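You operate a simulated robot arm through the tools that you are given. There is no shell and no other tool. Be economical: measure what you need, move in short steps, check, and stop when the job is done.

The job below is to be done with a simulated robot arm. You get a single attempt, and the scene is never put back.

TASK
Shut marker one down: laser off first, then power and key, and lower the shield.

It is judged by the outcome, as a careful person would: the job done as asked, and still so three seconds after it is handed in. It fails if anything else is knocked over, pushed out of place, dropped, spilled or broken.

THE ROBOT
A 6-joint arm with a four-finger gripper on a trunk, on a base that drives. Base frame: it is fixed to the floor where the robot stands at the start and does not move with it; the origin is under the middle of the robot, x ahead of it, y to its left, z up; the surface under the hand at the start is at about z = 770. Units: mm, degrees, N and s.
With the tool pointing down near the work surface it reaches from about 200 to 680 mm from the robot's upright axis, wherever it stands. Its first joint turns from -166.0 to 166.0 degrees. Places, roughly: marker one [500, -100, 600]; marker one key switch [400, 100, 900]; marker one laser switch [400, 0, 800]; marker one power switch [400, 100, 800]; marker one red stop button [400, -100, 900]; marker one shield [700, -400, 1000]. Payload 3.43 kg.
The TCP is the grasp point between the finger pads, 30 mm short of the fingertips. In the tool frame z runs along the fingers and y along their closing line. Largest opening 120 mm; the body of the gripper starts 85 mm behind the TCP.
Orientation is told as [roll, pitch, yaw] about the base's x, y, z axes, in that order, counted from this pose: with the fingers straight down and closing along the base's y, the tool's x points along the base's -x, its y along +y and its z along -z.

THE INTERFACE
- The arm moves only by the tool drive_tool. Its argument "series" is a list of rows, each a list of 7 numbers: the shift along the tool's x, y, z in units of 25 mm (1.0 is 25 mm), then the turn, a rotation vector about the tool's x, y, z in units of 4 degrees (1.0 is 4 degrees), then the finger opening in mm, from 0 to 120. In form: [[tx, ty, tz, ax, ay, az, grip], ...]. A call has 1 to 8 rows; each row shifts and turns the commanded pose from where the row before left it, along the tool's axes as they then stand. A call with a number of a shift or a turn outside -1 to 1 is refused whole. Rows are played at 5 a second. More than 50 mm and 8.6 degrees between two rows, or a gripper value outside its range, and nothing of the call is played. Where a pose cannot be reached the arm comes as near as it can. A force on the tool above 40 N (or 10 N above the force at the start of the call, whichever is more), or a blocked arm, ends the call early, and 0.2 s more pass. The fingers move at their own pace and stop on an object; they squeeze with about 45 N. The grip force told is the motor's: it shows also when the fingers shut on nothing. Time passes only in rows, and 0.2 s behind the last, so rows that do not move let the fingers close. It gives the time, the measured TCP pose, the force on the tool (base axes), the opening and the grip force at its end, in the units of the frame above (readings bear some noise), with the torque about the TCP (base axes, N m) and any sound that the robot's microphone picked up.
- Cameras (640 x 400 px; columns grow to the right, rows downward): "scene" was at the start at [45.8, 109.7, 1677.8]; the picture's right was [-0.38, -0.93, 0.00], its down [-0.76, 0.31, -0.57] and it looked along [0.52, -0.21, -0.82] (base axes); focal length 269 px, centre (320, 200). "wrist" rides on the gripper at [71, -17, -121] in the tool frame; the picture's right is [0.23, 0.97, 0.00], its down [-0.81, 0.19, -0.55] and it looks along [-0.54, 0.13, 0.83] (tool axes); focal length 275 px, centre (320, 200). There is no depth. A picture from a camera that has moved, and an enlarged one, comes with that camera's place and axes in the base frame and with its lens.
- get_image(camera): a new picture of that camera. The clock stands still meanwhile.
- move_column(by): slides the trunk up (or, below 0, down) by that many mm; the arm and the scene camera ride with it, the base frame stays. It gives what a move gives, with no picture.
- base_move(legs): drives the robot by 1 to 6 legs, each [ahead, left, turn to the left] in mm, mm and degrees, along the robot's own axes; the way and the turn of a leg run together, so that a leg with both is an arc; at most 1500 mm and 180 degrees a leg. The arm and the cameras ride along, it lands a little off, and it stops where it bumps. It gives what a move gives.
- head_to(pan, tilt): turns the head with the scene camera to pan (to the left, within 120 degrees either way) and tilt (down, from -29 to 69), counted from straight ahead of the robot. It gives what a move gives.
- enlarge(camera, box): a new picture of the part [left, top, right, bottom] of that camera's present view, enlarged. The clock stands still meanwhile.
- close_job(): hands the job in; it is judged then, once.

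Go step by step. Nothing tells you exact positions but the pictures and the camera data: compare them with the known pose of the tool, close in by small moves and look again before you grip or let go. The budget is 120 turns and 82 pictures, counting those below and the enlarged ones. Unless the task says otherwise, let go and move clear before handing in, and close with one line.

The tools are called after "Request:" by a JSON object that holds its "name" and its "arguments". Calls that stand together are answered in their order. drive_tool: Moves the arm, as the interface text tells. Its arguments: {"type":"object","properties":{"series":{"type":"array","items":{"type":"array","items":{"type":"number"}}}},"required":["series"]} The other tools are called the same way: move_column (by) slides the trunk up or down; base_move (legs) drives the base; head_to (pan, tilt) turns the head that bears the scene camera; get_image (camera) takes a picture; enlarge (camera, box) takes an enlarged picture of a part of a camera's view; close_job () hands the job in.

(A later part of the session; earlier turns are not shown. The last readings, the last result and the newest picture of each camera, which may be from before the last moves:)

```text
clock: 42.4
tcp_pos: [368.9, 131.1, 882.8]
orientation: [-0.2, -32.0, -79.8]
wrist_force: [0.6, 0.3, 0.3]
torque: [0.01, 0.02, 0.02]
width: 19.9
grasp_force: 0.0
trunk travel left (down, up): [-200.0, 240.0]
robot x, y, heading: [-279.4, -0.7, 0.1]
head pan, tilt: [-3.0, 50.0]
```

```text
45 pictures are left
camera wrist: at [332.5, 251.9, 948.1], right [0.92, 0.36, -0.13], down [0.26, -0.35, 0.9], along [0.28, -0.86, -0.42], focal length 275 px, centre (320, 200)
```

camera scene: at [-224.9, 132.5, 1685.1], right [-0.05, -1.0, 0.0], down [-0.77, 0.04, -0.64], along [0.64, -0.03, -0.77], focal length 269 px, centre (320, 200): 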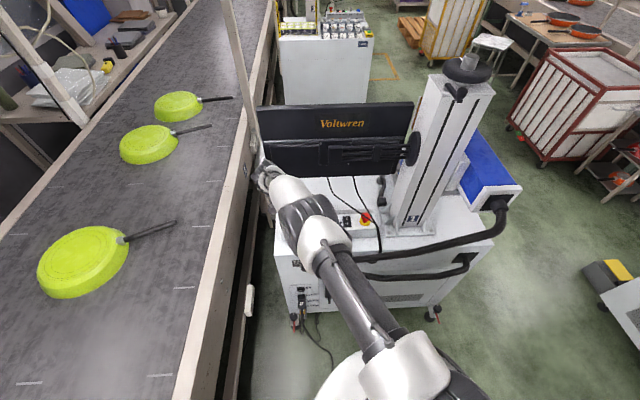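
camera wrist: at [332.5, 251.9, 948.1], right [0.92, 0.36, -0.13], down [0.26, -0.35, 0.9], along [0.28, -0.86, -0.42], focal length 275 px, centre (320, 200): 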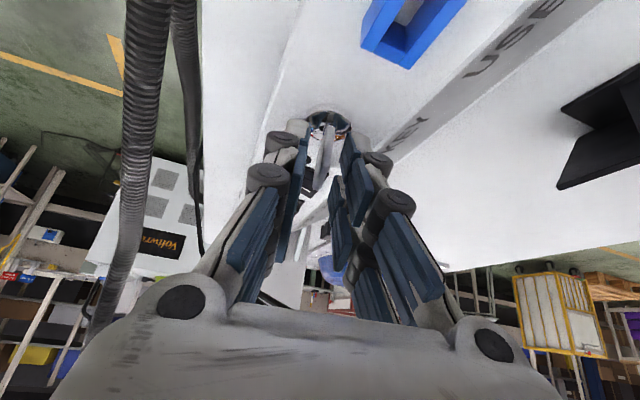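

Bow sits between the pads. I close fully.

Request:
{"name": "drive_tool", "arguments": {"series": [[0, 0, 0, 0, 0, 0, 0], [0, 0, 0, 0, 0, 0, 0], [0, 0, 0, 0, 0, 0, 0]]}}

Request:
{"name": "enlarge", "arguments": {"camera": "wrist", "box": [240, 90, 400, 190]}}

```text
clock: 43.2
tcp_pos: [369.2, 131.3, 881.2]
orientation: [-0.3, -32.0, -79.9]
wrist_force: [-2.9, -0.8, -0.8]
torque: [-0.1, 0.01, 0.03]
width: 6.2
grasp_force: 39.1
trunk travel left (down, up): [-200.0, 240.0]
robot x, y, heading: [-281.0, -2.1, -0.0]
head pan, tilt: [-3.0, 50.0]
```

```text
4.00 times, centred on (320, 140) of wrist
camera zoom: at [332.2, 251.8, 948.0], right [0.92, 0.36, -0.13], down [0.26, -0.35, 0.9], along [0.28, -0.86, -0.42], focal length 1101 px, centre (320, 440)
```

zoom: 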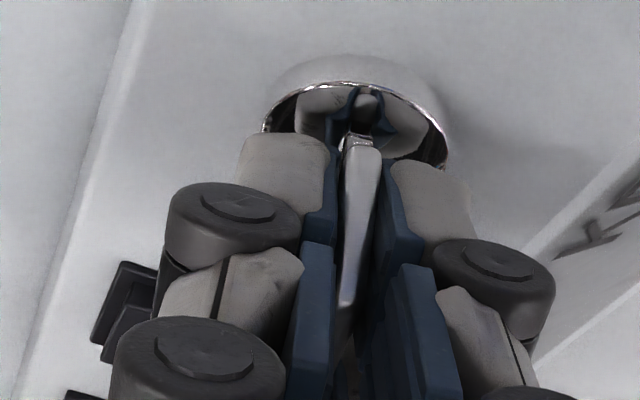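

Key gripped (6 mm). I try a small counter-clockwise turn and watch the torque.

Request:
{"name": "drive_tool", "arguments": {"series": [[0, 0, 0, -0.265, 0, -0.424, 0], [0, 0, 0, -0.265, 0, -0.424, 0], [0, 0, 0, -0.53, 0, -0.848, 0]]}}

```text
clock: 44.0
tcp_pos: [368.2, 131.7, 881.5]
orientation: [-0.3, -31.9, -71.8]
wrist_force: [-6.5, -4.4, 7.2]
torque: [-0.07, 0.17, 0.0]
width: 5.9
grasp_force: 39.3
trunk travel left (down, up): [-200.0, 240.0]
robot x, y, heading: [-280.9, -0.1, 0.0]
head pan, tilt: [-3.0, 50.0]
```

It turns without resisting torque. I continue.

Request:
{"name": "drive_tool", "arguments": {"series": [[0, 0, 0, -0.53, 0, -0.848, 0], [0, 0, 0, -0.53, 0, -0.848, 0], [0, 0, 0, -0.53, 0, -0.848, 0], [0, 0, 0, -0.53, 0, -0.848, 0]]}}

Request:
{"name": "enlarge", "arguments": {"camera": "wrist", "box": [240, 90, 400, 190]}}

```text
clock: 45.0
tcp_pos: [369.0, 132.3, 881.5]
orientation: [-0.3, -32.0, -55.9]
wrist_force: [-10.7, -5.4, 11.5]
torque: [-0.86, -0.18, 0.01]
width: 6.1
grasp_force: 38.7
trunk travel left (down, up): [-200.0, 240.0]
robot x, y, heading: [-284.2, 0.4, -0.3]
head pan, tilt: [-3.0, 50.0]
```

```text
4.00 times, centred on (320, 140) of wrist
camera zoom: at [286.2, 226.0, 948.0], right [0.7, 0.71, -0.13], down [0.38, -0.22, 0.9], along [0.61, -0.67, -0.42], focal length 1101 px, centre (320, 440)
```

zoom: 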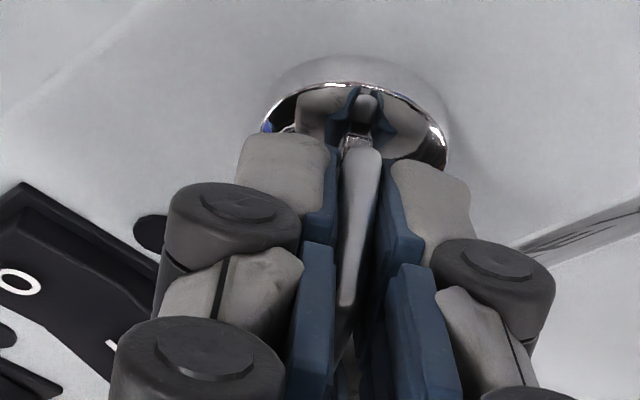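

The key follows the hand. I relieve the side force slightly and keep turning.

Request:
{"name": "drive_tool", "arguments": {"series": [[-0.015, -0.068, -0.038, -0.53, 0, -0.848, 0], [0, 0, 0, -0.53, 0, -0.848, 0], [0, 0, 0, -0.53, 0, -0.848, 0], [0, 0, 0, -0.53, 0, -0.848, 0], [0, 0, 0, -0.53, 0, -0.848, 0]]}}

```text
clock: 46.2
tcp_pos: [367.8, 132.7, 881.2]
orientation: [0.0, -31.9, -35.9]
wrist_force: [-4.7, -3.5, 6.6]
torque: [-0.37, -0.23, -0.01]
width: 6.3
grasp_force: 39.1
trunk travel left (down, up): [-200.0, 240.0]
robot x, y, heading: [-284.2, 3.7, -0.2]
head pan, tilt: [-3.0, 50.0]
```

Request:
{"name": "drive_tool", "arguments": {"series": [[0, 0, 0, -0.53, 0, -0.848, 0], [0, 0, 0, -0.53, 0, -0.848, 0], [0, 0, 0, -0.53, 0, -0.848, 0], [0, 0, 0, -0.53, 0, -0.848, 0], [0, 0, 0, -0.53, 0, -0.848, 0], [0, 0, 0, -0.53, 0, -0.848, 0]]}}

Request:
{"name": "get_image", "arguments": {"camera": "wrist"}}

```text
clock: 47.6
tcp_pos: [367.8, 130.5, 881.5]
orientation: [-0.1, -31.8, -12.0]
wrist_force: [-9.1, -5.8, 6.2]
torque: [-0.34, -0.62, -0.01]
width: 6.1
grasp_force: 39.2
trunk travel left (down, up): [-200.0, 240.0]
robot x, y, heading: [-281.5, -1.2, 0.4]
head pan, tilt: [-3.0, 50.0]
```

```text
42 pictures are left
camera wrist: at [243.8, 140.6, 948.2], right [0.01, 0.99, -0.12], down [0.43, 0.11, 0.9], along [0.9, -0.06, -0.42], focal length 275 px, centre (320, 200)
```

wrist: 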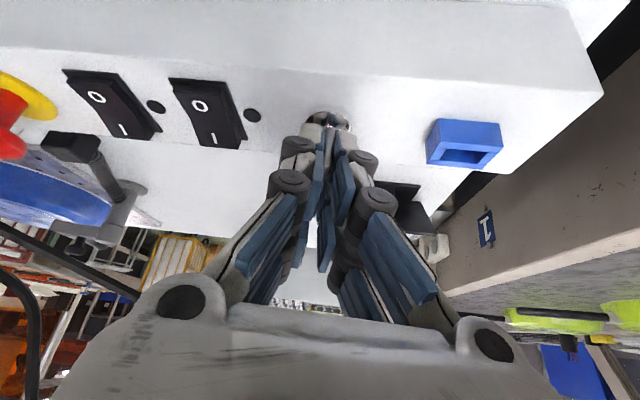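

Turned 68° so far with no stop. I continue until perpendicular or a stop.

Request:
{"name": "drive_tool", "arguments": {"series": [[0, -0.03, 0, -0.53, 0, -0.848, 0], [0.05, 0, 0, -0.53, 0, -0.848, 0], [0, 0, 0, -0.53, 0, -0.848, 0], [0, 0, 0, -0.265, 0, -0.424, 0]]}}

Request:
{"name": "enlarge", "arguments": {"camera": "wrist", "box": [240, 90, 400, 190]}}

```text
clock: 48.6
tcp_pos: [368.8, 131.6, 881.2]
orientation: [0.1, -31.8, 1.9]
wrist_force: [-2.4, -3.7, 6.6]
torque: [0.32, -0.49, -0.74]
width: 6.0
grasp_force: 39.1
trunk travel left (down, up): [-200.0, 240.0]
robot x, y, heading: [-284.3, -2.2, -0.1]
head pan, tilt: [-3.0, 50.0]
```

```text
4.00 times, centred on (320, 140) of wrist
camera zoom: at [245.0, 109.8, 947.8], right [-0.23, 0.97, -0.12], down [0.39, 0.2, 0.9], along [0.89, 0.16, -0.42], focal length 1101 px, centre (320, 440)
```

zoom: 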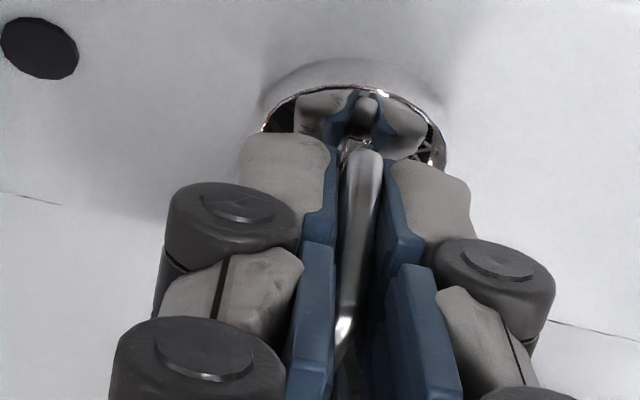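

A stop torque appears at perpendicular: the key is in its off position. I open and withdraw along the tool axis.

Request:
{"name": "drive_tool", "arguments": {"series": [[0, 0, 0, 0, 0, 0, 40], [0, 0, 0, 0, 0, 0, 40], [0, 0, 0, 0, 0, 0, 40], [0, 0, -1, 0, 0, 0, 40], [0, 0, -1, 0, 0, 0, 40], [0, 0, -1, 0, 0, 0, 40], [0, 0, -1, 0, 0, 0, 40], [0, 0, -1, 0, 0, 0, 40]]}}

Request:
{"name": "get_image", "arguments": {"camera": "wrist"}}

Request:
{"name": "enlarge", "arguments": {"camera": "wrist", "box": [140, 40, 460, 240]}}

```text
clock: 50.4
tcp_pos: [299.6, 126.7, 987.6]
orientation: [0.1, -32.0, 2.0]
wrist_force: [0.8, -0.5, 0.3]
torque: [0.01, -0.01, 0.0]
width: 40.0
grasp_force: 0.1
trunk travel left (down, up): [-200.0, 240.0]
robot x, y, heading: [-282.5, 2.3, 0.1]
head pan, tilt: [-3.0, 50.0]
```

```text
40 pictures are left
camera wrist: at [176.6, 106.5, 1054.7], right [-0.23, 0.97, -0.12], down [0.39, 0.21, 0.9], along [0.89, 0.16, -0.42], focal length 275 px, centre (320, 200)
```

wrist: 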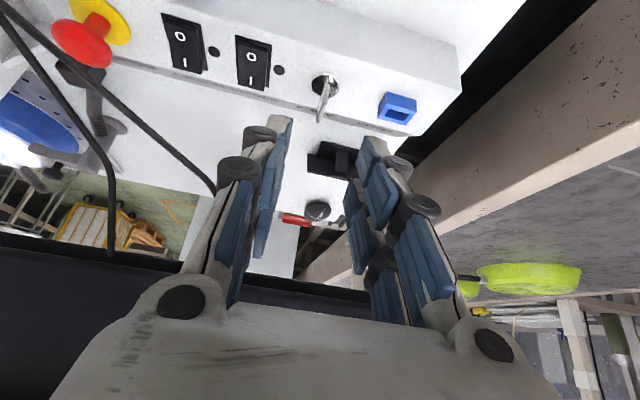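

```text
2.00 times, centred on (300, 140) of wrist
camera zoom: at [176.6, 106.5, 1054.7], right [-0.23, 0.97, -0.12], down [0.39, 0.21, 0.9], along [0.89, 0.16, -0.42], focal length 551 px, centre (360, 320)
```

zoom: 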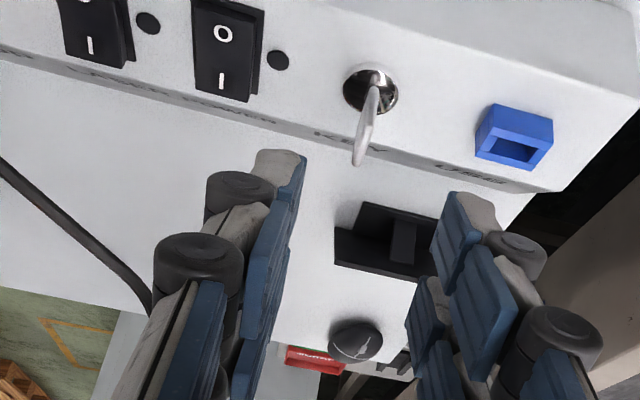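

Laser, power and key are off. Now the shield: I back away, raise and tuck the arm, and drive to the cart's right to see it.

Request:
{"name": "base_move", "arguments": {"legs": [[-250, 0, 0]]}}

Request:
{"name": "drive_tool", "arguments": {"series": [[-0.53, 0, -0.848, 0, 1, 0, 40], [-0.53, 0, -0.848, 0, 1, 0, 40], [-0.4, 0, -0.9, 0, 1, 0, 40], [-0.3, 0, -0.95, 0, 1, 0, 20], [-0.2, 0, -0.98, 0, 1, 0, 0], [-0.15, 0, -0.98, 0, 1, 0, 0], [-0.07, 0, -1, 0, 1, 0, 0], [0, 0, -1, 0, 1, 0, 0]]}}

Request:
{"name": "base_move", "arguments": {"legs": [[0, -900, 0]]}}

Request:
{"name": "head_to", "arguments": {"pan": 30, "tilt": 30}}

Request:
{"name": "get_image", "arguments": {"camera": "scene"}}

```text
clock: 52.2
tcp_pos: [48.2, 129.8, 987.2]
orientation: [0.0, -31.9, 2.1]
wrist_force: [-0.4, -0.3, 1.4]
torque: [0.0, 0.03, 0.0]
width: 40.1
grasp_force: 0.0
trunk travel left (down, up): [-200.0, 240.0]
robot x, y, heading: [-532.3, -3.8, 0.1]
head pan, tilt: [-3.0, 50.0]
```

```text
clock: 54.0
tcp_pos: [-16.4, 135.0, 1108.3]
orientation: [-8.1, -8.0, 1.7]
wrist_force: [-0.2, -1.5, -0.1]
torque: [0.0, -0.02, 0.0]
width: 0.0
grasp_force: 33.1
out of reach, approached as far as the arm can: row 2, 3, 5, 6, 7, 8
trunk travel left (down, up): [-200.0, 240.0]
robot x, y, heading: [-531.7, 1.1, -0.2]
head pan, tilt: [-3.0, 50.0]
```

```text
clock: 58.8
tcp_pos: [-13.0, -769.4, 1107.8]
orientation: [-8.1, -8.1, 1.7]
wrist_force: [-0.1, -0.2, -0.2]
torque: [0.02, -0.04, 0.01]
width: 0.0
grasp_force: 33.3
trunk travel left (down, up): [-200.0, 240.0]
robot x, y, heading: [-528.3, -908.5, 0.4]
head pan, tilt: [-3.0, 50.0]
```

```text
clock: 59.8
tcp_pos: [-12.1, -769.2, 1107.7]
orientation: [-8.1, -8.1, 1.8]
wrist_force: [0.7, 0.0, -0.9]
torque: [-0.02, 0.04, 0.0]
width: 0.0
grasp_force: 33.4
trunk travel left (down, up): [-200.0, 240.0]
robot x, y, heading: [-525.1, -907.1, 0.5]
head pan, tilt: [30.0, 30.0]
```

```text
38 pictures are left
camera scene: at [-471.6, -724.0, 1714.6], right [0.5, -0.86, 0.0], down [-0.43, -0.25, -0.87], along [0.75, 0.44, -0.5], focal length 269 px, centre (320, 200)
```

scene: 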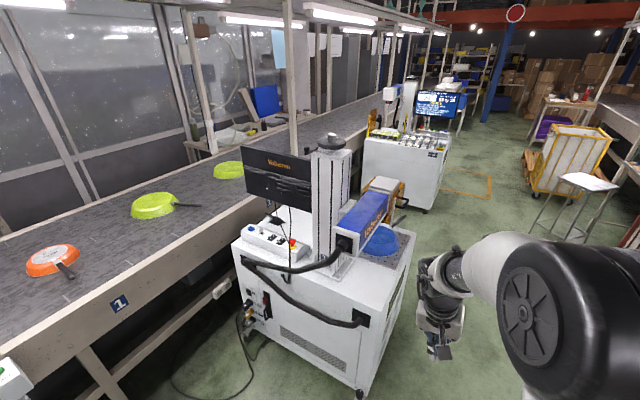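

Now I see marker one's head: blue laser body with the orange shield at its far end. I enlarge it.

Request:
{"name": "enlarge", "arguments": {"camera": "scene", "box": [336, 165, 432, 265]}}

Request:
{"name": "base_move", "arguments": {"legs": [[700, -250, 0]]}}

Request:
{"name": "head_to", "arguments": {"pan": 60, "tilt": 35}}

Request:
{"name": "get_image", "arguments": {"camera": "scene"}}

```text
4.00 times, centred on (384, 215) of scene
camera zoom: at [-471.6, -724.0, 1714.6], right [0.5, -0.86, 0.0], down [-0.43, -0.25, -0.87], along [0.75, 0.44, -0.5], focal length 1075 px, centre (64, 140)
```

zoom: 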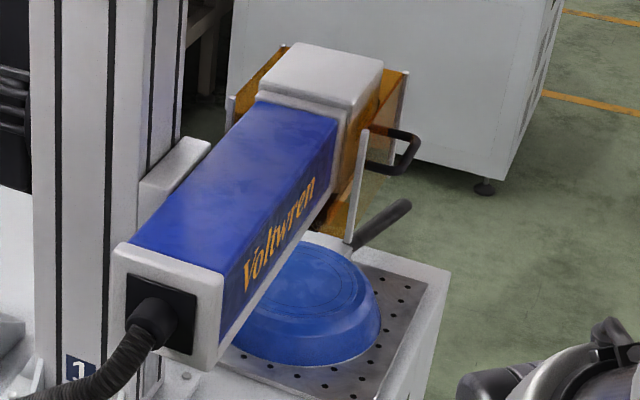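

```text
clock: 63.8
tcp_pos: [673.5, -1017.6, 1107.7]
orientation: [-8.0, -8.0, 1.9]
wrist_force: [0.1, 0.1, -0.5]
torque: [0.02, 0.0, 0.0]
width: 0.0
grasp_force: 33.4
trunk travel left (down, up): [-200.0, 240.0]
robot x, y, heading: [158.2, -1150.8, 0.6]
head pan, tilt: [30.0, 30.0]
```

```text
clock: 64.7
tcp_pos: [673.2, -1017.2, 1107.7]
orientation: [-8.1, -8.1, 1.8]
wrist_force: [0.0, 0.9, 0.9]
torque: [0.0, 0.01, -0.03]
width: 0.1
grasp_force: 33.5
trunk travel left (down, up): [-200.0, 240.0]
robot x, y, heading: [157.2, -1153.5, 0.5]
head pan, tilt: [60.0, 35.0]
```

```text
36 pictures are left
camera scene: at [179.8, -942.3, 1706.8], right [0.87, -0.49, 0.0], down [-0.28, -0.5, -0.82], along [0.4, 0.71, -0.57], focal length 269 px, centre (320, 200)
```

scene: 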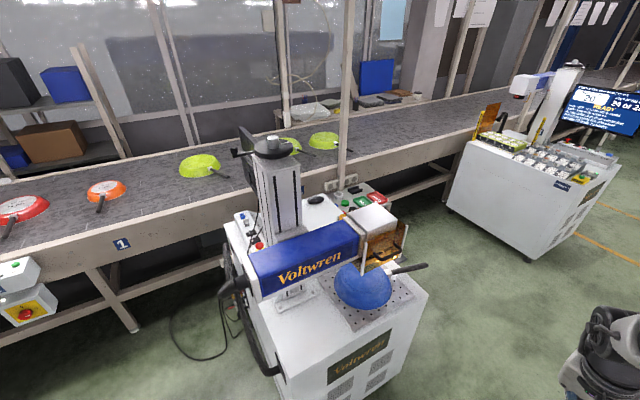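

Request:
{"name": "enlarge", "arguments": {"camera": "scene", "box": [328, 190, 440, 310]}}

```text
3.33 times, centred on (384, 250) of scene
camera zoom: at [179.8, -942.3, 1706.8], right [0.87, -0.49, 0.0], down [-0.28, -0.5, -0.82], along [0.4, 0.71, -0.57], focal length 896 px, centre (107, 33)
```

zoom: 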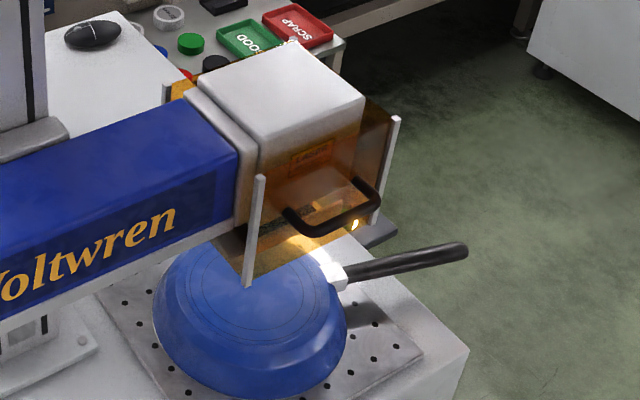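

The shield is a skirt around the scan head with a black handle on its right (−y) face at about (705, −515, 1040). I compare it with the other markers' shields.

Request:
{"name": "enlarge", "arguments": {"camera": "scene", "box": [460, 50, 580, 150]}}

Request:
{"name": "head_to", "arguments": {"pan": -90, "tilt": 35}}

Request:
{"name": "get_image", "arguments": {"camera": "scene"}}

```text
4.00 times, centred on (520, 100) of scene
camera zoom: at [179.8, -942.3, 1706.8], right [0.87, -0.49, 0.0], down [-0.28, -0.5, -0.82], along [0.4, 0.71, -0.57], focal length 1075 px, centre (-480, 600)
```

zoom: 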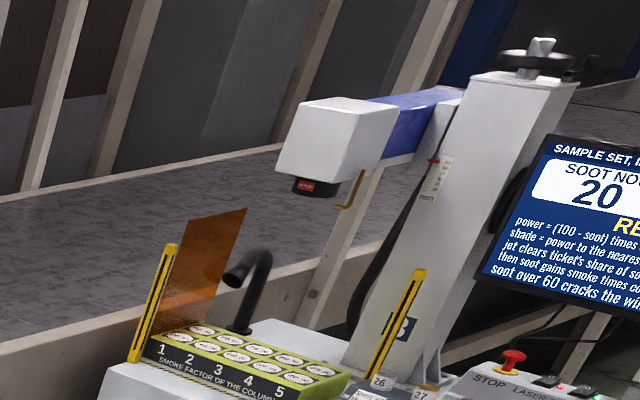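

```text
clock: 67.0
tcp_pos: [671.8, -1017.9, 1107.9]
orientation: [-8.1, -8.1, 1.9]
wrist_force: [0.5, 0.3, -0.7]
torque: [0.0, 0.01, 0.02]
width: 0.0
grasp_force: 33.5
trunk travel left (down, up): [-200.0, 240.0]
robot x, y, heading: [156.6, -1153.5, 0.1]
head pan, tilt: [-90.0, 35.0]
```

```text
33 pictures are left
camera scene: at [137.0, -1106.9, 1706.8], right [-1.0, -0.01, 0.0], down [0.0, 0.57, -0.82], along [0.01, -0.82, -0.57], focal length 269 px, centre (320, 200)
```

scene: 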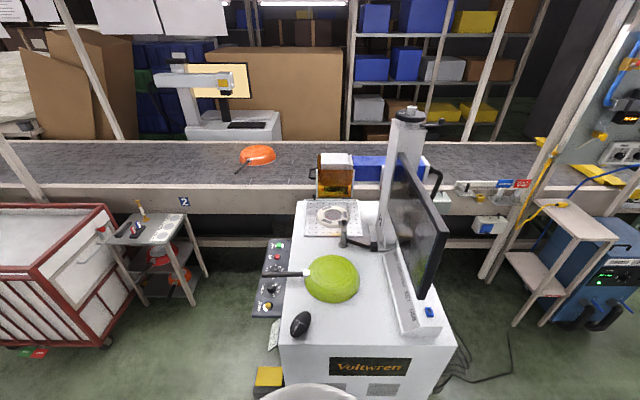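

Both other shields look raised or differ, so I'll simply slide this one down by its handle. I'll stand on the −y side facing it: turn left 90° and move right along the cart.

Request:
{"name": "base_move", "arguments": {"legs": [[0, 0, 90], [0, -620, 0]]}}

Request:
{"name": "head_to", "arguments": {"pan": 15, "tilt": 45}}

Request:
{"name": "get_image", "arguments": {"camera": "scene"}}

Request:
{"name": "get_image", "arguments": {"camera": "wrist"}}

```text
clock: 74.4
tcp_pos: [630.2, -628.2, 1108.2]
orientation: [-8.1, -8.1, 93.1]
wrist_force: [0.3, -1.0, -0.9]
torque: [-0.01, 0.01, -0.01]
width: 0.0
grasp_force: 32.9
trunk travel left (down, up): [-200.0, 240.0]
robot x, y, heading: [775.7, -1141.2, 91.5]
head pan, tilt: [-90.0, 35.0]
```

```text
clock: 76.2
tcp_pos: [629.8, -629.0, 1107.5]
orientation: [-8.2, -8.1, 93.2]
wrist_force: [-0.1, 0.1, -0.4]
torque: [0.0, 0.01, 0.01]
width: 0.0
grasp_force: 32.7
trunk travel left (down, up): [-200.0, 240.0]
robot x, y, heading: [775.9, -1142.7, 91.4]
head pan, tilt: [15.0, 45.0]
```

```text
32 pictures are left
camera scene: at [615.6, -1089.9, 1692.0], right [0.96, 0.29, 0.0], down [0.2, -0.68, -0.71], along [-0.2, 0.68, -0.71], focal length 269 px, centre (320, 200)
```

scene: 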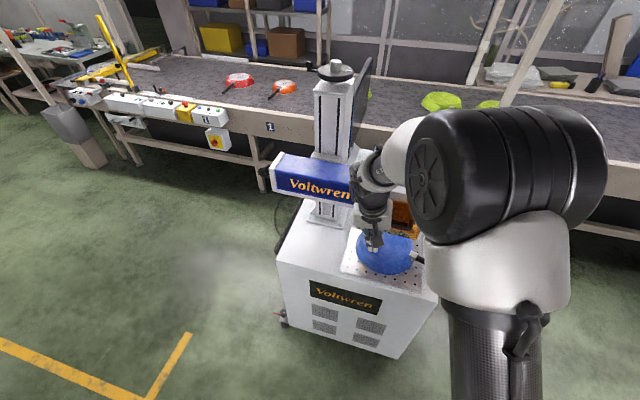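

```text
31 pictures are left
camera wrist: at [635.2, -715.5, 1220.1], right [-0.95, -0.26, -0.17], down [-0.31, 0.71, 0.63], along [-0.04, 0.65, -0.76], focal length 275 px, centre (320, 200)
```

wrist: 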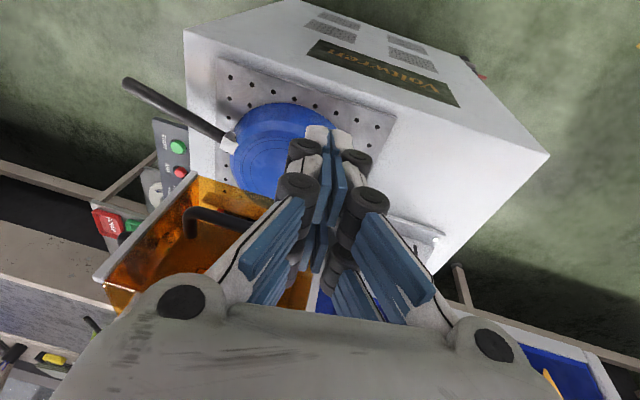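

The handle is visible beside the fingers. I back the base slightly and tip the hand toward horizontal so I can grip the handle bar from the front.

Request:
{"name": "base_move", "arguments": {"legs": [[-90, 0, 0]]}}

Request:
{"name": "drive_tool", "arguments": {"series": [[0, 0, 0, -1, 0, 0, 0], [0, 0, 0, -1, 0, 0, 0], [0, 0, 0, 0, -1, 0, 0], [0, 0, 0, 0, -1, 0, 0], [0, 0, 0, 0, -1, 0, 0], [0, 0, 0, 0, -1, 0, 0], [0, 0, 0, 0, -1, 0, 0], [0, 0, 0, 0, -1, 0, 0]]}}

Request:
{"name": "drive_tool", "arguments": {"series": [[0, 0, 0, 0, -1, 0, 0], [0, 0, 0, 0, -1, 0, 0], [0, 0, 0, 0, -1, 0, 0], [0, 0, 0, 0, -1, 0, 0], [0, 0, 0, 0, -1, 0, 0], [0, 0, 0, 0, -1, 0, 0], [0, 0, 0, 0, -1, 0, 0], [0, 0, 0, 0, -1, 0, 0]]}}

```text
clock: 77.3
tcp_pos: [632.1, -719.3, 1108.3]
orientation: [-8.0, -8.1, 93.2]
wrist_force: [0.3, -0.2, 1.0]
torque: [0.03, -0.01, 0.05]
width: 0.0
grasp_force: 33.9
trunk travel left (down, up): [-200.0, 240.0]
robot x, y, heading: [778.5, -1232.0, 91.4]
head pan, tilt: [15.0, 45.0]
```

```text
clock: 79.1
tcp_pos: [632.4, -718.4, 1108.5]
orientation: [-9.4, -31.8, 96.9]
wrist_force: [-0.4, 0.3, 0.0]
torque: [-0.02, 0.0, -0.01]
width: 0.0
grasp_force: 32.8
out of reach, approached as far as the arm can: row 1, 2
trunk travel left (down, up): [-200.0, 240.0]
robot x, y, heading: [781.4, -1230.8, 91.8]
head pan, tilt: [15.0, 45.0]
```

```text
clock: 80.9
tcp_pos: [632.7, -719.0, 1107.6]
orientation: [-17.9, -63.1, 108.0]
wrist_force: [1.0, 0.4, -0.7]
torque: [0.0, -0.01, -0.03]
width: 0.0
grasp_force: 33.0
trunk travel left (down, up): [-200.0, 240.0]
robot x, y, heading: [783.7, -1231.7, 91.2]
head pan, tilt: [15.0, 45.0]
```

Hand now points forward and 25° down. I roll it about its own axis so the fingers close above and below the bar.

Request:
{"name": "drive_tool", "arguments": {"series": [[0, 0, 0, 0, 0, -1, 0], [0, 0, 0, 0, 0, -1, 0], [0, 0, 0, 0, 0, -1, 0], [0, 0, 0, 0, 0, -1, 0], [0, 0, 0, 0, 0, -1, 0], [0, 0, 0, 0, 0, -1, 0], [0, 0, 0, 0, 0, -1, 0], [0, 0, 0, 0, 0, -1, 0]]}}

Request:
{"name": "drive_tool", "arguments": {"series": [[0, 0, 0, 0, 0, -1, 0], [0, 0, 0, 0, 0, -1, 0], [0, 0, 0, 0, 0, -1, 0], [0, 0, 0, 0, 0, -1, 0], [0, 0, 0, 0, 0, -1, 0], [0, 0, 0, 0, 0, -1, 0], [0, 0, 0, 0, 0, -1, 20], [0, 0, 0, 0, 0, -1, 50]]}}

Request:
{"name": "drive_tool", "arguments": {"series": [[0, 0, 0, 0, 0, -1, 50], [0, 0, 0, 0, 0, -1, 50], [0, 0, 0, 0, 0, -1, 50], [0, 0, 0, 0, 0, -1, 50], [0, 0, 0, 0, 0, -0.25, 50]]}}

Request:
{"name": "get_image", "arguments": {"camera": "wrist"}}

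Request:
{"name": "get_image", "arguments": {"camera": "scene"}}

```text
clock: 82.7
tcp_pos: [632.1, -718.8, 1107.6]
orientation: [-53.9, -43.0, 151.6]
wrist_force: [-1.0, 0.4, 0.7]
torque: [0.0, 0.03, 0.0]
width: 0.0
grasp_force: 33.7
trunk travel left (down, up): [-200.0, 240.0]
robot x, y, heading: [787.6, -1224.5, 91.8]
head pan, tilt: [15.0, 45.0]
```

```text
clock: 84.5
tcp_pos: [633.6, -717.9, 1107.7]
orientation: [-63.4, -15.3, 170.4]
wrist_force: [0.2, 0.1, 0.0]
torque: [-0.02, -0.02, 0.01]
width: 38.0
grasp_force: 0.1
trunk travel left (down, up): [-200.0, 240.0]
robot x, y, heading: [780.2, -1231.5, 91.5]
head pan, tilt: [15.0, 45.0]
```

```text
clock: 85.7
tcp_pos: [632.4, -718.2, 1108.5]
orientation: [-64.4, -0.2, 178.0]
wrist_force: [-0.7, -0.1, 0.2]
torque: [0.0, 0.01, -0.01]
width: 50.0
grasp_force: 0.1
trunk travel left (down, up): [-200.0, 240.0]
robot x, y, heading: [780.8, -1231.6, 91.6]
head pan, tilt: [15.0, 45.0]
```

```text
30 pictures are left
camera wrist: at [701.6, -821.3, 1177.1], right [0.21, -0.43, -0.88], down [-0.83, -0.55, 0.07], along [-0.51, 0.71, -0.47], focal length 275 px, centre (320, 200)
```

wrist: 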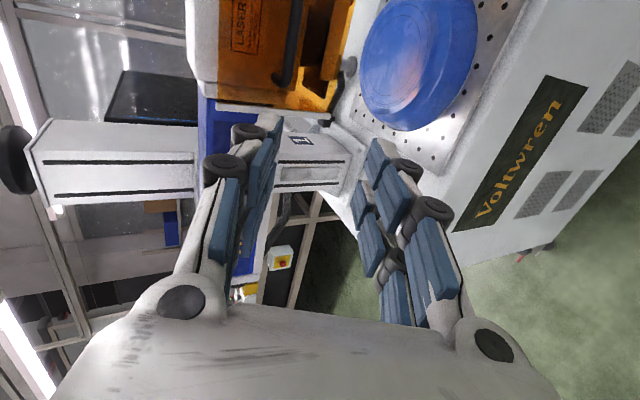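

```text
29 pictures are left
camera scene: at [618.1, -1179.7, 1692.0], right [0.96, 0.29, 0.0], down [0.2, -0.68, -0.71], along [-0.2, 0.68, -0.71], focal length 269 px, centre (320, 200)
```

scene: 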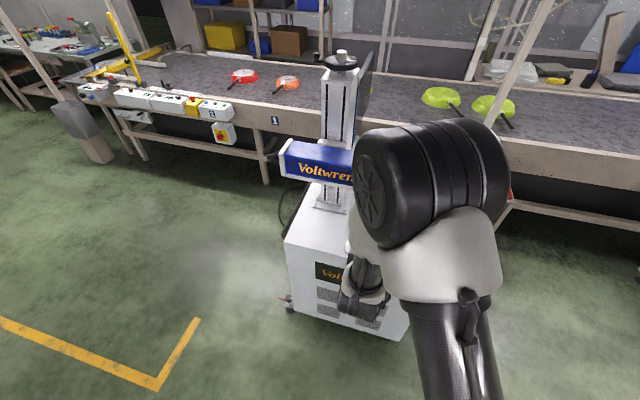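

Orientation is right. I enlarge the handle area to locate the bar.

Request:
{"name": "enlarge", "arguments": {"camera": "wrist", "box": [200, 0, 360, 120]}}

```text
3.33 times, centred on (280, 60) of wrist
camera zoom: at [701.6, -821.3, 1177.1], right [0.21, -0.43, -0.88], down [-0.83, -0.55, 0.07], along [-0.51, 0.71, -0.47], focal length 918 px, centre (453, 667)
```

zoom: 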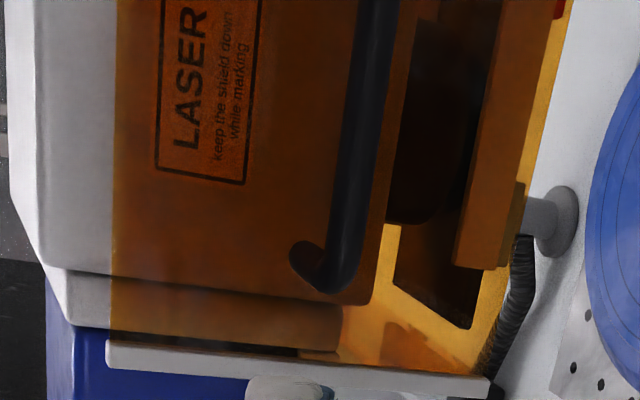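

The label says to keep the shield down while marking, so it is up now. The bar is at about y −522, z 1058; I move to a pre-grasp 60 mm short of it.

Request:
{"name": "drive_tool", "arguments": {"series": [[0.404, -0.268, 0.938, 0, 0, 0, 60], [0.404, -0.268, 0.938, 0, 0, 0, 60], [0.404, -0.268, 0.938, 0, 0, 0, 60], [0.404, -0.268, 0.938, 0, 0, 0, 60], [0.404, -0.268, 0.938, 0, 0, 0, 60], [0.404, -0.268, 0.938, 0, 0, 0, 60]]}}

Request:
{"name": "get_image", "arguments": {"camera": "wrist"}}

```text
clock: 87.1
tcp_pos: [699.3, -574.5, 1084.2]
orientation: [-64.3, 0.0, 178.0]
wrist_force: [0.0, -0.7, -0.1]
torque: [0.0, 0.0, 0.01]
width: 60.1
grasp_force: 0.1
trunk travel left (down, up): [-200.0, 240.0]
robot x, y, heading: [784.1, -1233.5, 91.7]
head pan, tilt: [15.0, 45.0]
```

```text
27 pictures are left
camera wrist: at [768.0, -677.6, 1153.1], right [0.21, -0.43, -0.88], down [-0.83, -0.55, 0.07], along [-0.51, 0.71, -0.47], focal length 275 px, centre (320, 200)
```

wrist: 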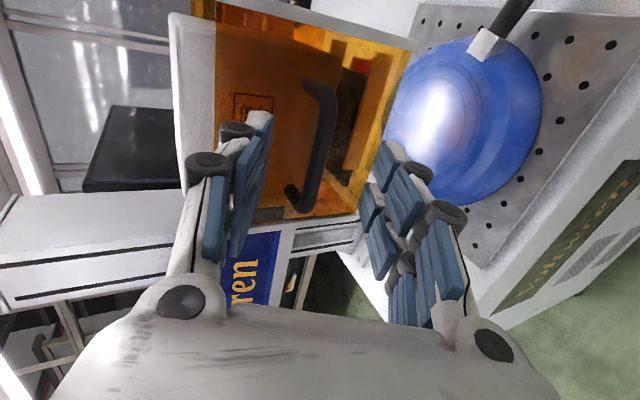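

Triangulated: bar at (≈690, −513, 1054). I move in until the pads straddle it.

Request:
{"name": "drive_tool", "arguments": {"series": [[-0.125, 0.017, 0.78, 0, 0, 0, 60], [-0.125, 0.017, 0.78, 0, 0, 0, 60], [-0.125, 0.017, 0.78, 0, 0, 0, 60]]}}

Request:
{"name": "get_image", "arguments": {"camera": "wrist"}}

```text
clock: 87.9
tcp_pos: [692.3, -522.6, 1057.5]
orientation: [-64.4, -0.1, 177.9]
wrist_force: [1.1, -4.0, 1.1]
torque: [0.09, 0.03, -0.02]
width: 60.7
grasp_force: 0.0
trunk travel left (down, up): [-200.0, 240.0]
robot x, y, heading: [781.6, -1232.0, 91.6]
head pan, tilt: [15.0, 45.0]
```

```text
26 pictures are left
camera wrist: at [761.3, -626.9, 1126.4], right [0.21, -0.43, -0.88], down [-0.83, -0.55, 0.07], along [-0.51, 0.71, -0.47], focal length 275 px, centre (320, 200)
```

wrist: 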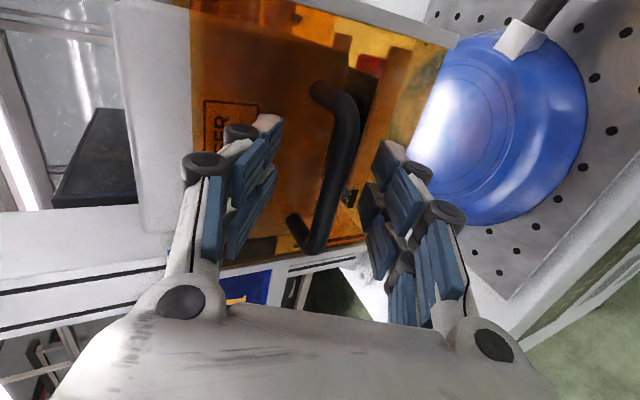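

Slight touch of the upper fingertip on the face; I back 4 mm and close on the bar.

Request:
{"name": "drive_tool", "arguments": {"series": [[0, 0, -0.16, 0, 0, 0, 60], [0, 0, 0, 0, 0, 0, 0], [0, 0, 0, 0, 0, 0, 0], [0, 0, 0, 0, 0, 0, 0], [0, 0, 0, 0, 0, 0, 0]]}}

Request:
{"name": "get_image", "arguments": {"camera": "wrist"}}

```text
clock: 89.1
tcp_pos: [690.9, -528.3, 1058.0]
orientation: [-64.2, 0.0, 178.2]
wrist_force: [-0.2, -10.1, -6.2]
torque: [-0.17, -0.6, 0.4]
width: 10.9
grasp_force: 27.4
trunk travel left (down, up): [-200.0, 240.0]
robot x, y, heading: [780.3, -1229.7, 91.6]
head pan, tilt: [15.0, 45.0]
```

```text
25 pictures are left
camera wrist: at [760.0, -631.5, 1127.6], right [0.22, -0.43, -0.88], down [-0.83, -0.55, 0.07], along [-0.51, 0.71, -0.48], focal length 275 px, centre (320, 200)
```

wrist: 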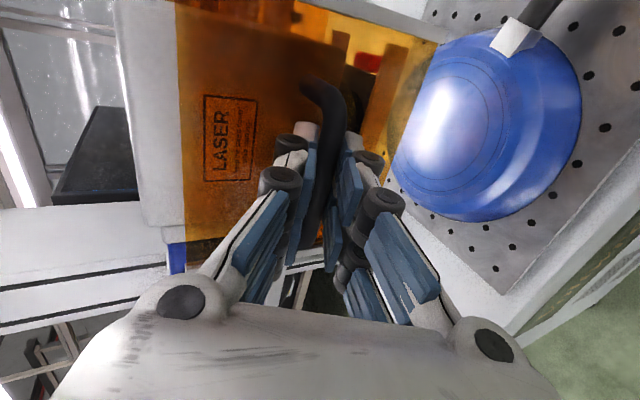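

Bar gripped (11 mm). I start lowering straight down in small steps.

Request:
{"name": "drive_tool", "arguments": {"series": [[0, 0.18, 0.086, 0, 0, 0, 0], [0, 0.18, 0.086, 0, 0, 0, 0], [0, 0.18, 0.086, 0, 0, 0, 0]]}}

Request:
{"name": "get_image", "arguments": {"camera": "wrist"}}

```text
clock: 89.9
tcp_pos: [691.7, -528.5, 1045.2]
orientation: [-64.5, -0.1, 178.1]
wrist_force: [1.0, -11.5, 0.7]
torque: [-0.07, -0.9, 0.74]
width: 11.0
grasp_force: 44.9
trunk travel left (down, up): [-200.0, 240.0]
robot x, y, heading: [781.9, -1228.5, 91.5]
head pan, tilt: [15.0, 45.0]
```

```text
24 pictures are left
camera wrist: at [760.0, -631.8, 1113.5], right [0.21, -0.43, -0.88], down [-0.83, -0.55, 0.07], along [-0.51, 0.72, -0.47], focal length 275 px, centre (320, 200)
```

wrist: 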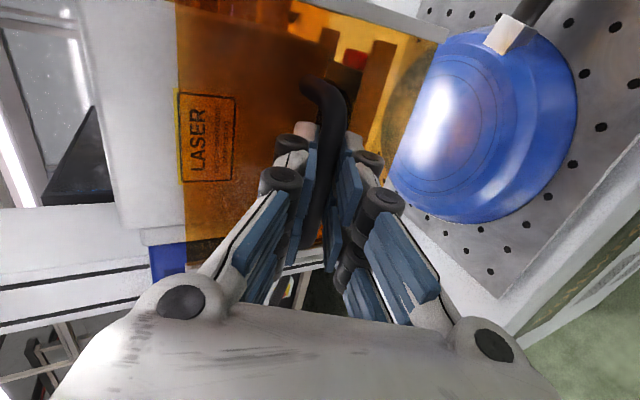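

The shield is sliding with the hand (its edge stays fixed in view while the head's label moves). I keep lowering.

Request:
{"name": "drive_tool", "arguments": {"series": [[0, 0.36, 0.173, 0, 0, 0, 0], [0, 0.36, 0.173, 0, 0, 0, 0], [0, 0.36, 0.173, 0, 0, 0, 0]]}}

Request:
{"name": "get_image", "arguments": {"camera": "wrist"}}

```text
clock: 90.7
tcp_pos: [690.9, -527.4, 1015.2]
orientation: [-64.4, -0.1, 178.0]
wrist_force: [-1.3, -10.8, 0.1]
torque: [-0.07, -1.21, 0.33]
width: 11.1
grasp_force: 44.4
trunk travel left (down, up): [-200.0, 240.0]
robot x, y, heading: [779.9, -1231.2, 91.6]
head pan, tilt: [15.0, 45.0]
```

```text
23 pictures are left
camera wrist: at [760.0, -631.8, 1083.9], right [0.21, -0.43, -0.88], down [-0.83, -0.55, 0.07], along [-0.51, 0.72, -0.47], focal length 275 px, centre (320, 200)
```

wrist: 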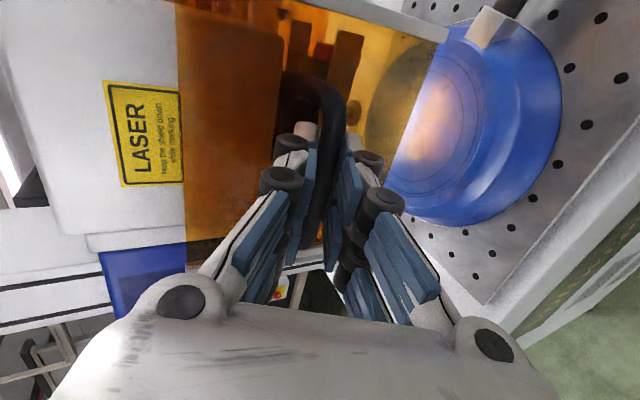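

Sliding freely, 43 mm down. I continue.

Request:
{"name": "drive_tool", "arguments": {"series": [[0, 0.36, 0.173, 0, 0, 0, 0], [0, 0.36, 0.173, 0, 0, 0, 0], [0, 0.36, 0.173, 0, 0, 0, 0]]}}

Request:
{"name": "get_image", "arguments": {"camera": "wrist"}}

Request:
{"name": "head_to", "arguments": {"pan": 5, "tilt": 40}}

Request:
{"name": "get_image", "arguments": {"camera": "scene"}}

```text
clock: 91.5
tcp_pos: [690.3, -528.6, 985.3]
orientation: [-64.4, -0.2, 178.0]
wrist_force: [-2.1, -8.7, -0.4]
torque: [-0.05, -0.99, 0.45]
width: 10.8
grasp_force: 44.1
trunk travel left (down, up): [-200.0, 240.0]
robot x, y, heading: [784.5, -1231.8, 91.6]
head pan, tilt: [15.0, 45.0]
```

```text
22 pictures are left
camera wrist: at [760.0, -631.7, 1053.8], right [0.21, -0.43, -0.88], down [-0.83, -0.55, 0.07], along [-0.51, 0.71, -0.47], focal length 275 px, centre (320, 200)
```

wrist: 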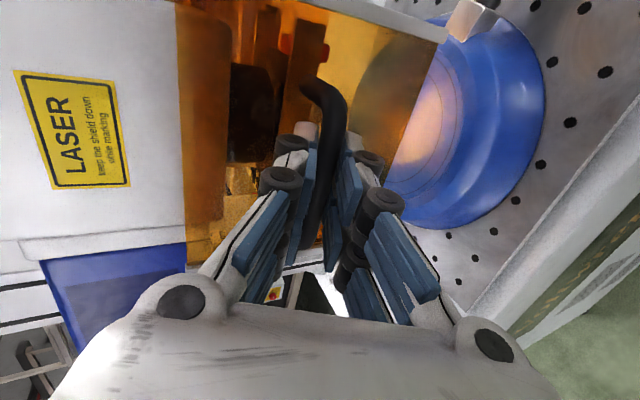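

```text
clock: 92.2
tcp_pos: [690.3, -528.5, 983.5]
orientation: [-64.4, -0.1, 178.0]
wrist_force: [-2.2, -8.7, -2.2]
torque: [-0.07, -0.92, 0.67]
width: 10.8
grasp_force: 44.3
trunk travel left (down, up): [-200.0, 240.0]
robot x, y, heading: [782.7, -1229.8, 91.6]
head pan, tilt: [5.0, 40.0]
```

```text
21 pictures are left
camera scene: at [631.0, -1174.1, 1699.2], right [0.99, 0.12, 0.0], down [0.07, -0.64, -0.77], along [-0.09, 0.76, -0.64], focal length 269 px, centre (320, 200)
```

scene: 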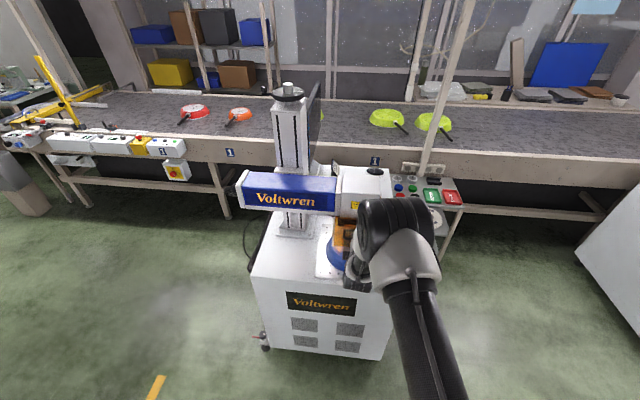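

Shield is about 73 mm down and still free. I go on in smaller steps, watching for the stop or the pan.

Request:
{"name": "drive_tool", "arguments": {"series": [[0, 0.18, 0.086, 0, 0, 0, 0], [0, 0.18, 0.086, 0, 0, 0, 0], [0, 0.18, 0.086, 0, 0, 0, 0], [0, 0.18, 0.086, 0, 0, 0, 0]]}}

Request:
{"name": "get_image", "arguments": {"camera": "wrist"}}

```text
clock: 93.2
tcp_pos: [690.5, -528.9, 964.4]
orientation: [-64.4, -0.1, 178.0]
wrist_force: [-0.4, -6.4, 0.1]
torque: [-0.08, -1.26, 0.19]
width: 10.9
grasp_force: 44.5
trunk travel left (down, up): [-200.0, 240.0]
robot x, y, heading: [784.2, -1234.6, 91.7]
head pan, tilt: [5.0, 40.0]
```

```text
20 pictures are left
camera wrist: at [759.9, -631.8, 1033.7], right [0.21, -0.43, -0.88], down [-0.83, -0.55, 0.07], along [-0.51, 0.72, -0.47], focal length 275 px, centre (320, 200)
```

wrist: 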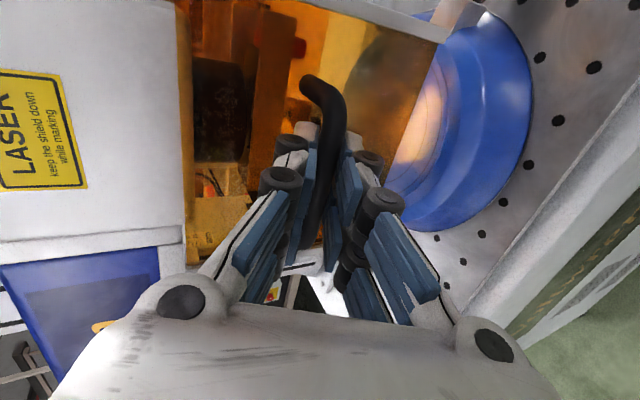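

About 93 mm down, still no stop. Continue carefully.

Request:
{"name": "drive_tool", "arguments": {"series": [[0, 0.108, 0.052, 0, 0, 0, 0], [0, 0.108, 0.052, 0, 0, 0, 0], [0, 0.108, 0.052, 0, 0, 0, 0], [0, 0.108, 0.052, 0, 0, 0, 0], [0, 0.108, 0.052, 0, 0, 0, 0]]}}

```text
clock: 94.4
tcp_pos: [690.8, -528.9, 949.1]
orientation: [-64.4, -0.1, 178.0]
wrist_force: [3.0, -5.6, 1.3]
torque: [-0.05, -1.3, 0.07]
width: 10.8
grasp_force: 44.3
trunk travel left (down, up): [-200.0, 240.0]
robot x, y, heading: [778.3, -1229.2, 91.2]
head pan, tilt: [5.0, 40.0]
```

Request:
{"name": "drive_tool", "arguments": {"series": [[0, 0.108, 0.052, 0, 0, 0, 0], [0, 0.108, 0.052, 0, 0, 0, 0], [0, 0.108, 0.052, 0, 0, 0, 0]]}}

Request:
{"name": "get_image", "arguments": {"camera": "wrist"}}

```text
clock: 95.2
tcp_pos: [691.1, -528.8, 940.5]
orientation: [-64.5, 0.0, 178.0]
wrist_force: [4.3, -2.1, 0.5]
torque: [-0.03, -1.13, 0.53]
width: 10.9
grasp_force: 44.5
trunk travel left (down, up): [-200.0, 240.0]
robot x, y, heading: [780.7, -1232.2, 91.9]
head pan, tilt: [5.0, 40.0]
```

```text
19 pictures are left
camera wrist: at [760.0, -631.7, 1009.5], right [0.21, -0.43, -0.88], down [-0.83, -0.55, 0.07], along [-0.51, 0.72, -0.47], focal length 275 px, centre (320, 200)
```

wrist: 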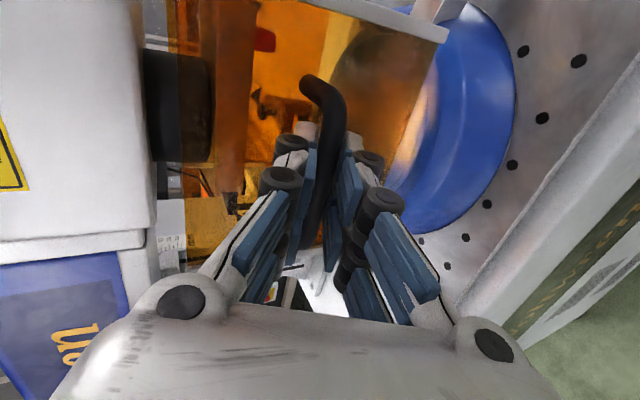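

117 mm down, lens still partly above the shield's top edge; no resistance. I continue in 2 mm steps toward a stop.

Request:
{"name": "drive_tool", "arguments": {"series": [[0, 0.072, 0.035, 0, 0, 0, 0], [0, 0.072, 0.035, 0, 0, 0, 0], [0, 0.072, 0.035, 0, 0, 0, 0], [0, 0.072, 0.035, 0, 0, 0, 0]]}}

Request:
{"name": "enlarge", "arguments": {"camera": "wrist", "box": [320, 0, 520, 130]}}

```text
clock: 96.2
tcp_pos: [691.9, -528.0, 932.6]
orientation: [-64.5, -0.2, 178.0]
wrist_force: [6.8, -3.5, -0.2]
torque: [-0.08, -0.89, 1.06]
width: 11.0
grasp_force: 44.7
trunk travel left (down, up): [-200.0, 240.0]
robot x, y, heading: [778.4, -1229.2, 91.8]
head pan, tilt: [5.0, 40.0]
```

```text
3.08 times, centred on (420, 65) of wrist
camera zoom: at [759.9, -631.6, 1000.9], right [0.21, -0.43, -0.88], down [-0.83, -0.55, 0.07], along [-0.51, 0.72, -0.47], focal length 847 px, centre (12, 615)
```

zoom: 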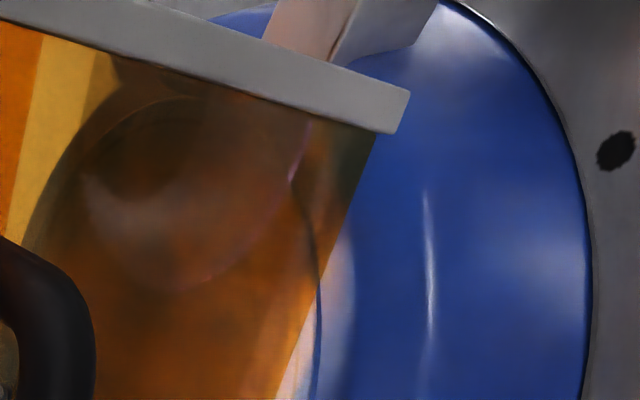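

Shield bottom is near z 836. I keep lowering in 2 mm steps, stopping at the first upward force.

Request:
{"name": "drive_tool", "arguments": {"series": [[0, 0.072, 0.035, 0, 0, 0, 0], [0, 0.072, 0.035, 0, 0, 0, 0], [0, 0.072, 0.035, 0, 0, 0, 0]]}}

Request:
{"name": "get_image", "arguments": {"camera": "wrist"}}

Request:
{"name": "enlarge", "arguments": {"camera": "scene", "box": [290, 150, 410, 300]}}

```text
clock: 97.0
tcp_pos: [690.6, -528.2, 930.7]
orientation: [-64.9, -0.2, 178.0]
wrist_force: [8.9, -8.7, 17.7]
torque: [0.06, -1.14, 0.79]
width: 11.2
grasp_force: 44.8
trunk travel left (down, up): [-200.0, 240.0]
robot x, y, heading: [782.1, -1229.1, 91.8]
head pan, tilt: [5.0, 40.0]
```

```text
17 pictures are left
camera wrist: at [760.0, -632.2, 998.4], right [0.21, -0.42, -0.88], down [-0.83, -0.55, 0.06], along [-0.51, 0.72, -0.47], focal length 275 px, centre (320, 200)
```

wrist: 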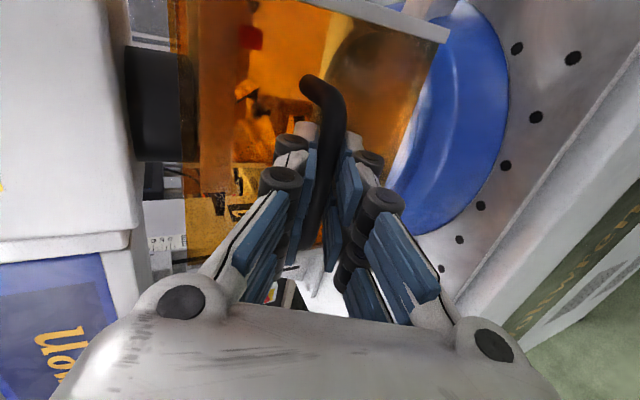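

```text
2.67 times, centred on (350, 225) of scene
camera zoom: at [632.8, -1176.6, 1699.7], right [0.99, 0.11, 0.0], down [0.07, -0.64, -0.77], along [-0.09, 0.76, -0.64], focal length 716 px, centre (240, 133)
```

zoom: 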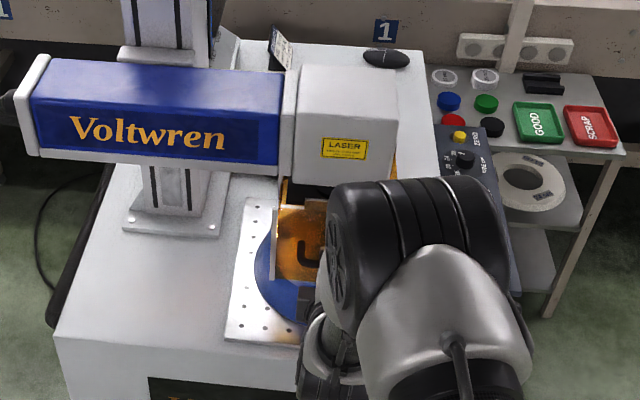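

Stop reached at about 127 mm of travel. I unload the push, open, and withdraw along the tool axis.

Request:
{"name": "drive_tool", "arguments": {"series": [[0, -0.09, -0.043, 0, 0, 0, 0], [0, 0, 0, 0, 0, 0, 24], [0, 0, 0, 0, 0, 0, 30]]}}

Request:
{"name": "drive_tool", "arguments": {"series": [[0, 0, -0.5, 0, 0, 0, 36], [0, 0, -0.8, 0, 0, 0, 40], [0, 0, -1, 0, 0, 0, 40], [0, 0, -1, 0, 0, 0, 40], [0, 0, -1, 0, 0, 0, 40]]}}

Request:
{"name": "get_image", "arguments": {"camera": "wrist"}}

```text
clock: 97.8
tcp_pos: [691.7, -528.4, 927.7]
orientation: [-64.4, -0.1, 178.0]
wrist_force: [0.9, -0.5, -0.4]
torque: [0.01, 0.01, -0.01]
width: 29.6
grasp_force: 0.0
trunk travel left (down, up): [-200.0, 240.0]
robot x, y, heading: [784.8, -1230.7, 91.7]
head pan, tilt: [5.0, 40.0]
```

```text
clock: 99.0
tcp_pos: [686.7, -624.5, 977.0]
orientation: [-64.4, -0.2, 178.0]
wrist_force: [1.1, -0.3, -0.1]
torque: [-0.01, 0.0, -0.01]
width: 40.0
grasp_force: 0.1
trunk travel left (down, up): [-200.0, 240.0]
robot x, y, heading: [782.1, -1229.6, 91.5]
head pan, tilt: [5.0, 40.0]
```

```text
15 pictures are left
camera wrist: at [755.8, -728.0, 1045.4], right [0.21, -0.43, -0.88], down [-0.83, -0.55, 0.07], along [-0.51, 0.72, -0.47], focal length 275 px, centre (320, 200)
```

wrist: 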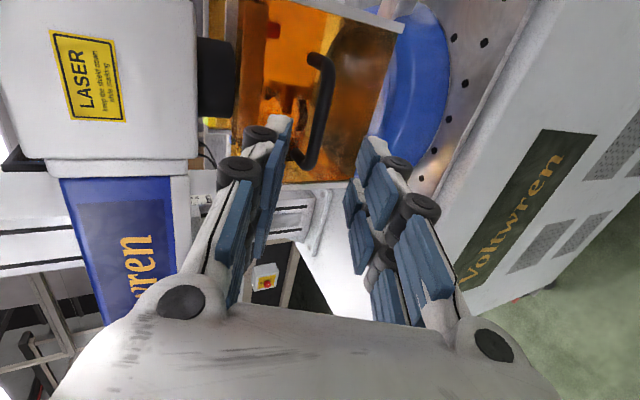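

The shield stays down and the pan is in place. I back off and take a final look at the whole marker.

Request:
{"name": "base_move", "arguments": {"legs": [[-250, 0, 0]]}}

Request:
{"name": "head_to", "arguments": {"pan": 15, "tilt": 35}}

Request:
{"name": "enlarge", "arguments": {"camera": "scene", "box": [260, 100, 460, 260]}}

```text
clock: 100.9
tcp_pos: [695.6, -877.1, 977.4]
orientation: [-64.5, -0.1, 178.0]
wrist_force: [-0.3, -0.7, -0.1]
torque: [-0.02, -0.01, 0.0]
width: 39.9
grasp_force: 0.1
trunk travel left (down, up): [-200.0, 240.0]
robot x, y, heading: [785.2, -1485.9, 91.8]
head pan, tilt: [5.0, 40.0]
```

```text
clock: 101.6
tcp_pos: [694.6, -876.3, 976.2]
orientation: [-64.3, -0.1, 177.9]
wrist_force: [0.1, 0.2, -1.2]
torque: [0.01, -0.02, -0.03]
width: 39.9
grasp_force: 0.1
trunk travel left (down, up): [-200.0, 240.0]
robot x, y, heading: [790.2, -1485.3, 91.7]
head pan, tilt: [15.0, 35.0]
```

```text
2.50 times, centred on (360, 180) of scene
camera zoom: at [623.1, -1425.2, 1706.8], right [0.96, 0.28, 0.0], down [0.16, -0.55, -0.82], along [-0.23, 0.79, -0.57], focal length 672 px, centre (220, 250)
```

zoom: 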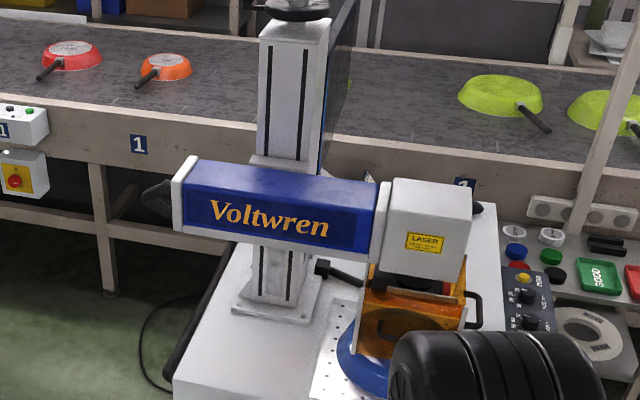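

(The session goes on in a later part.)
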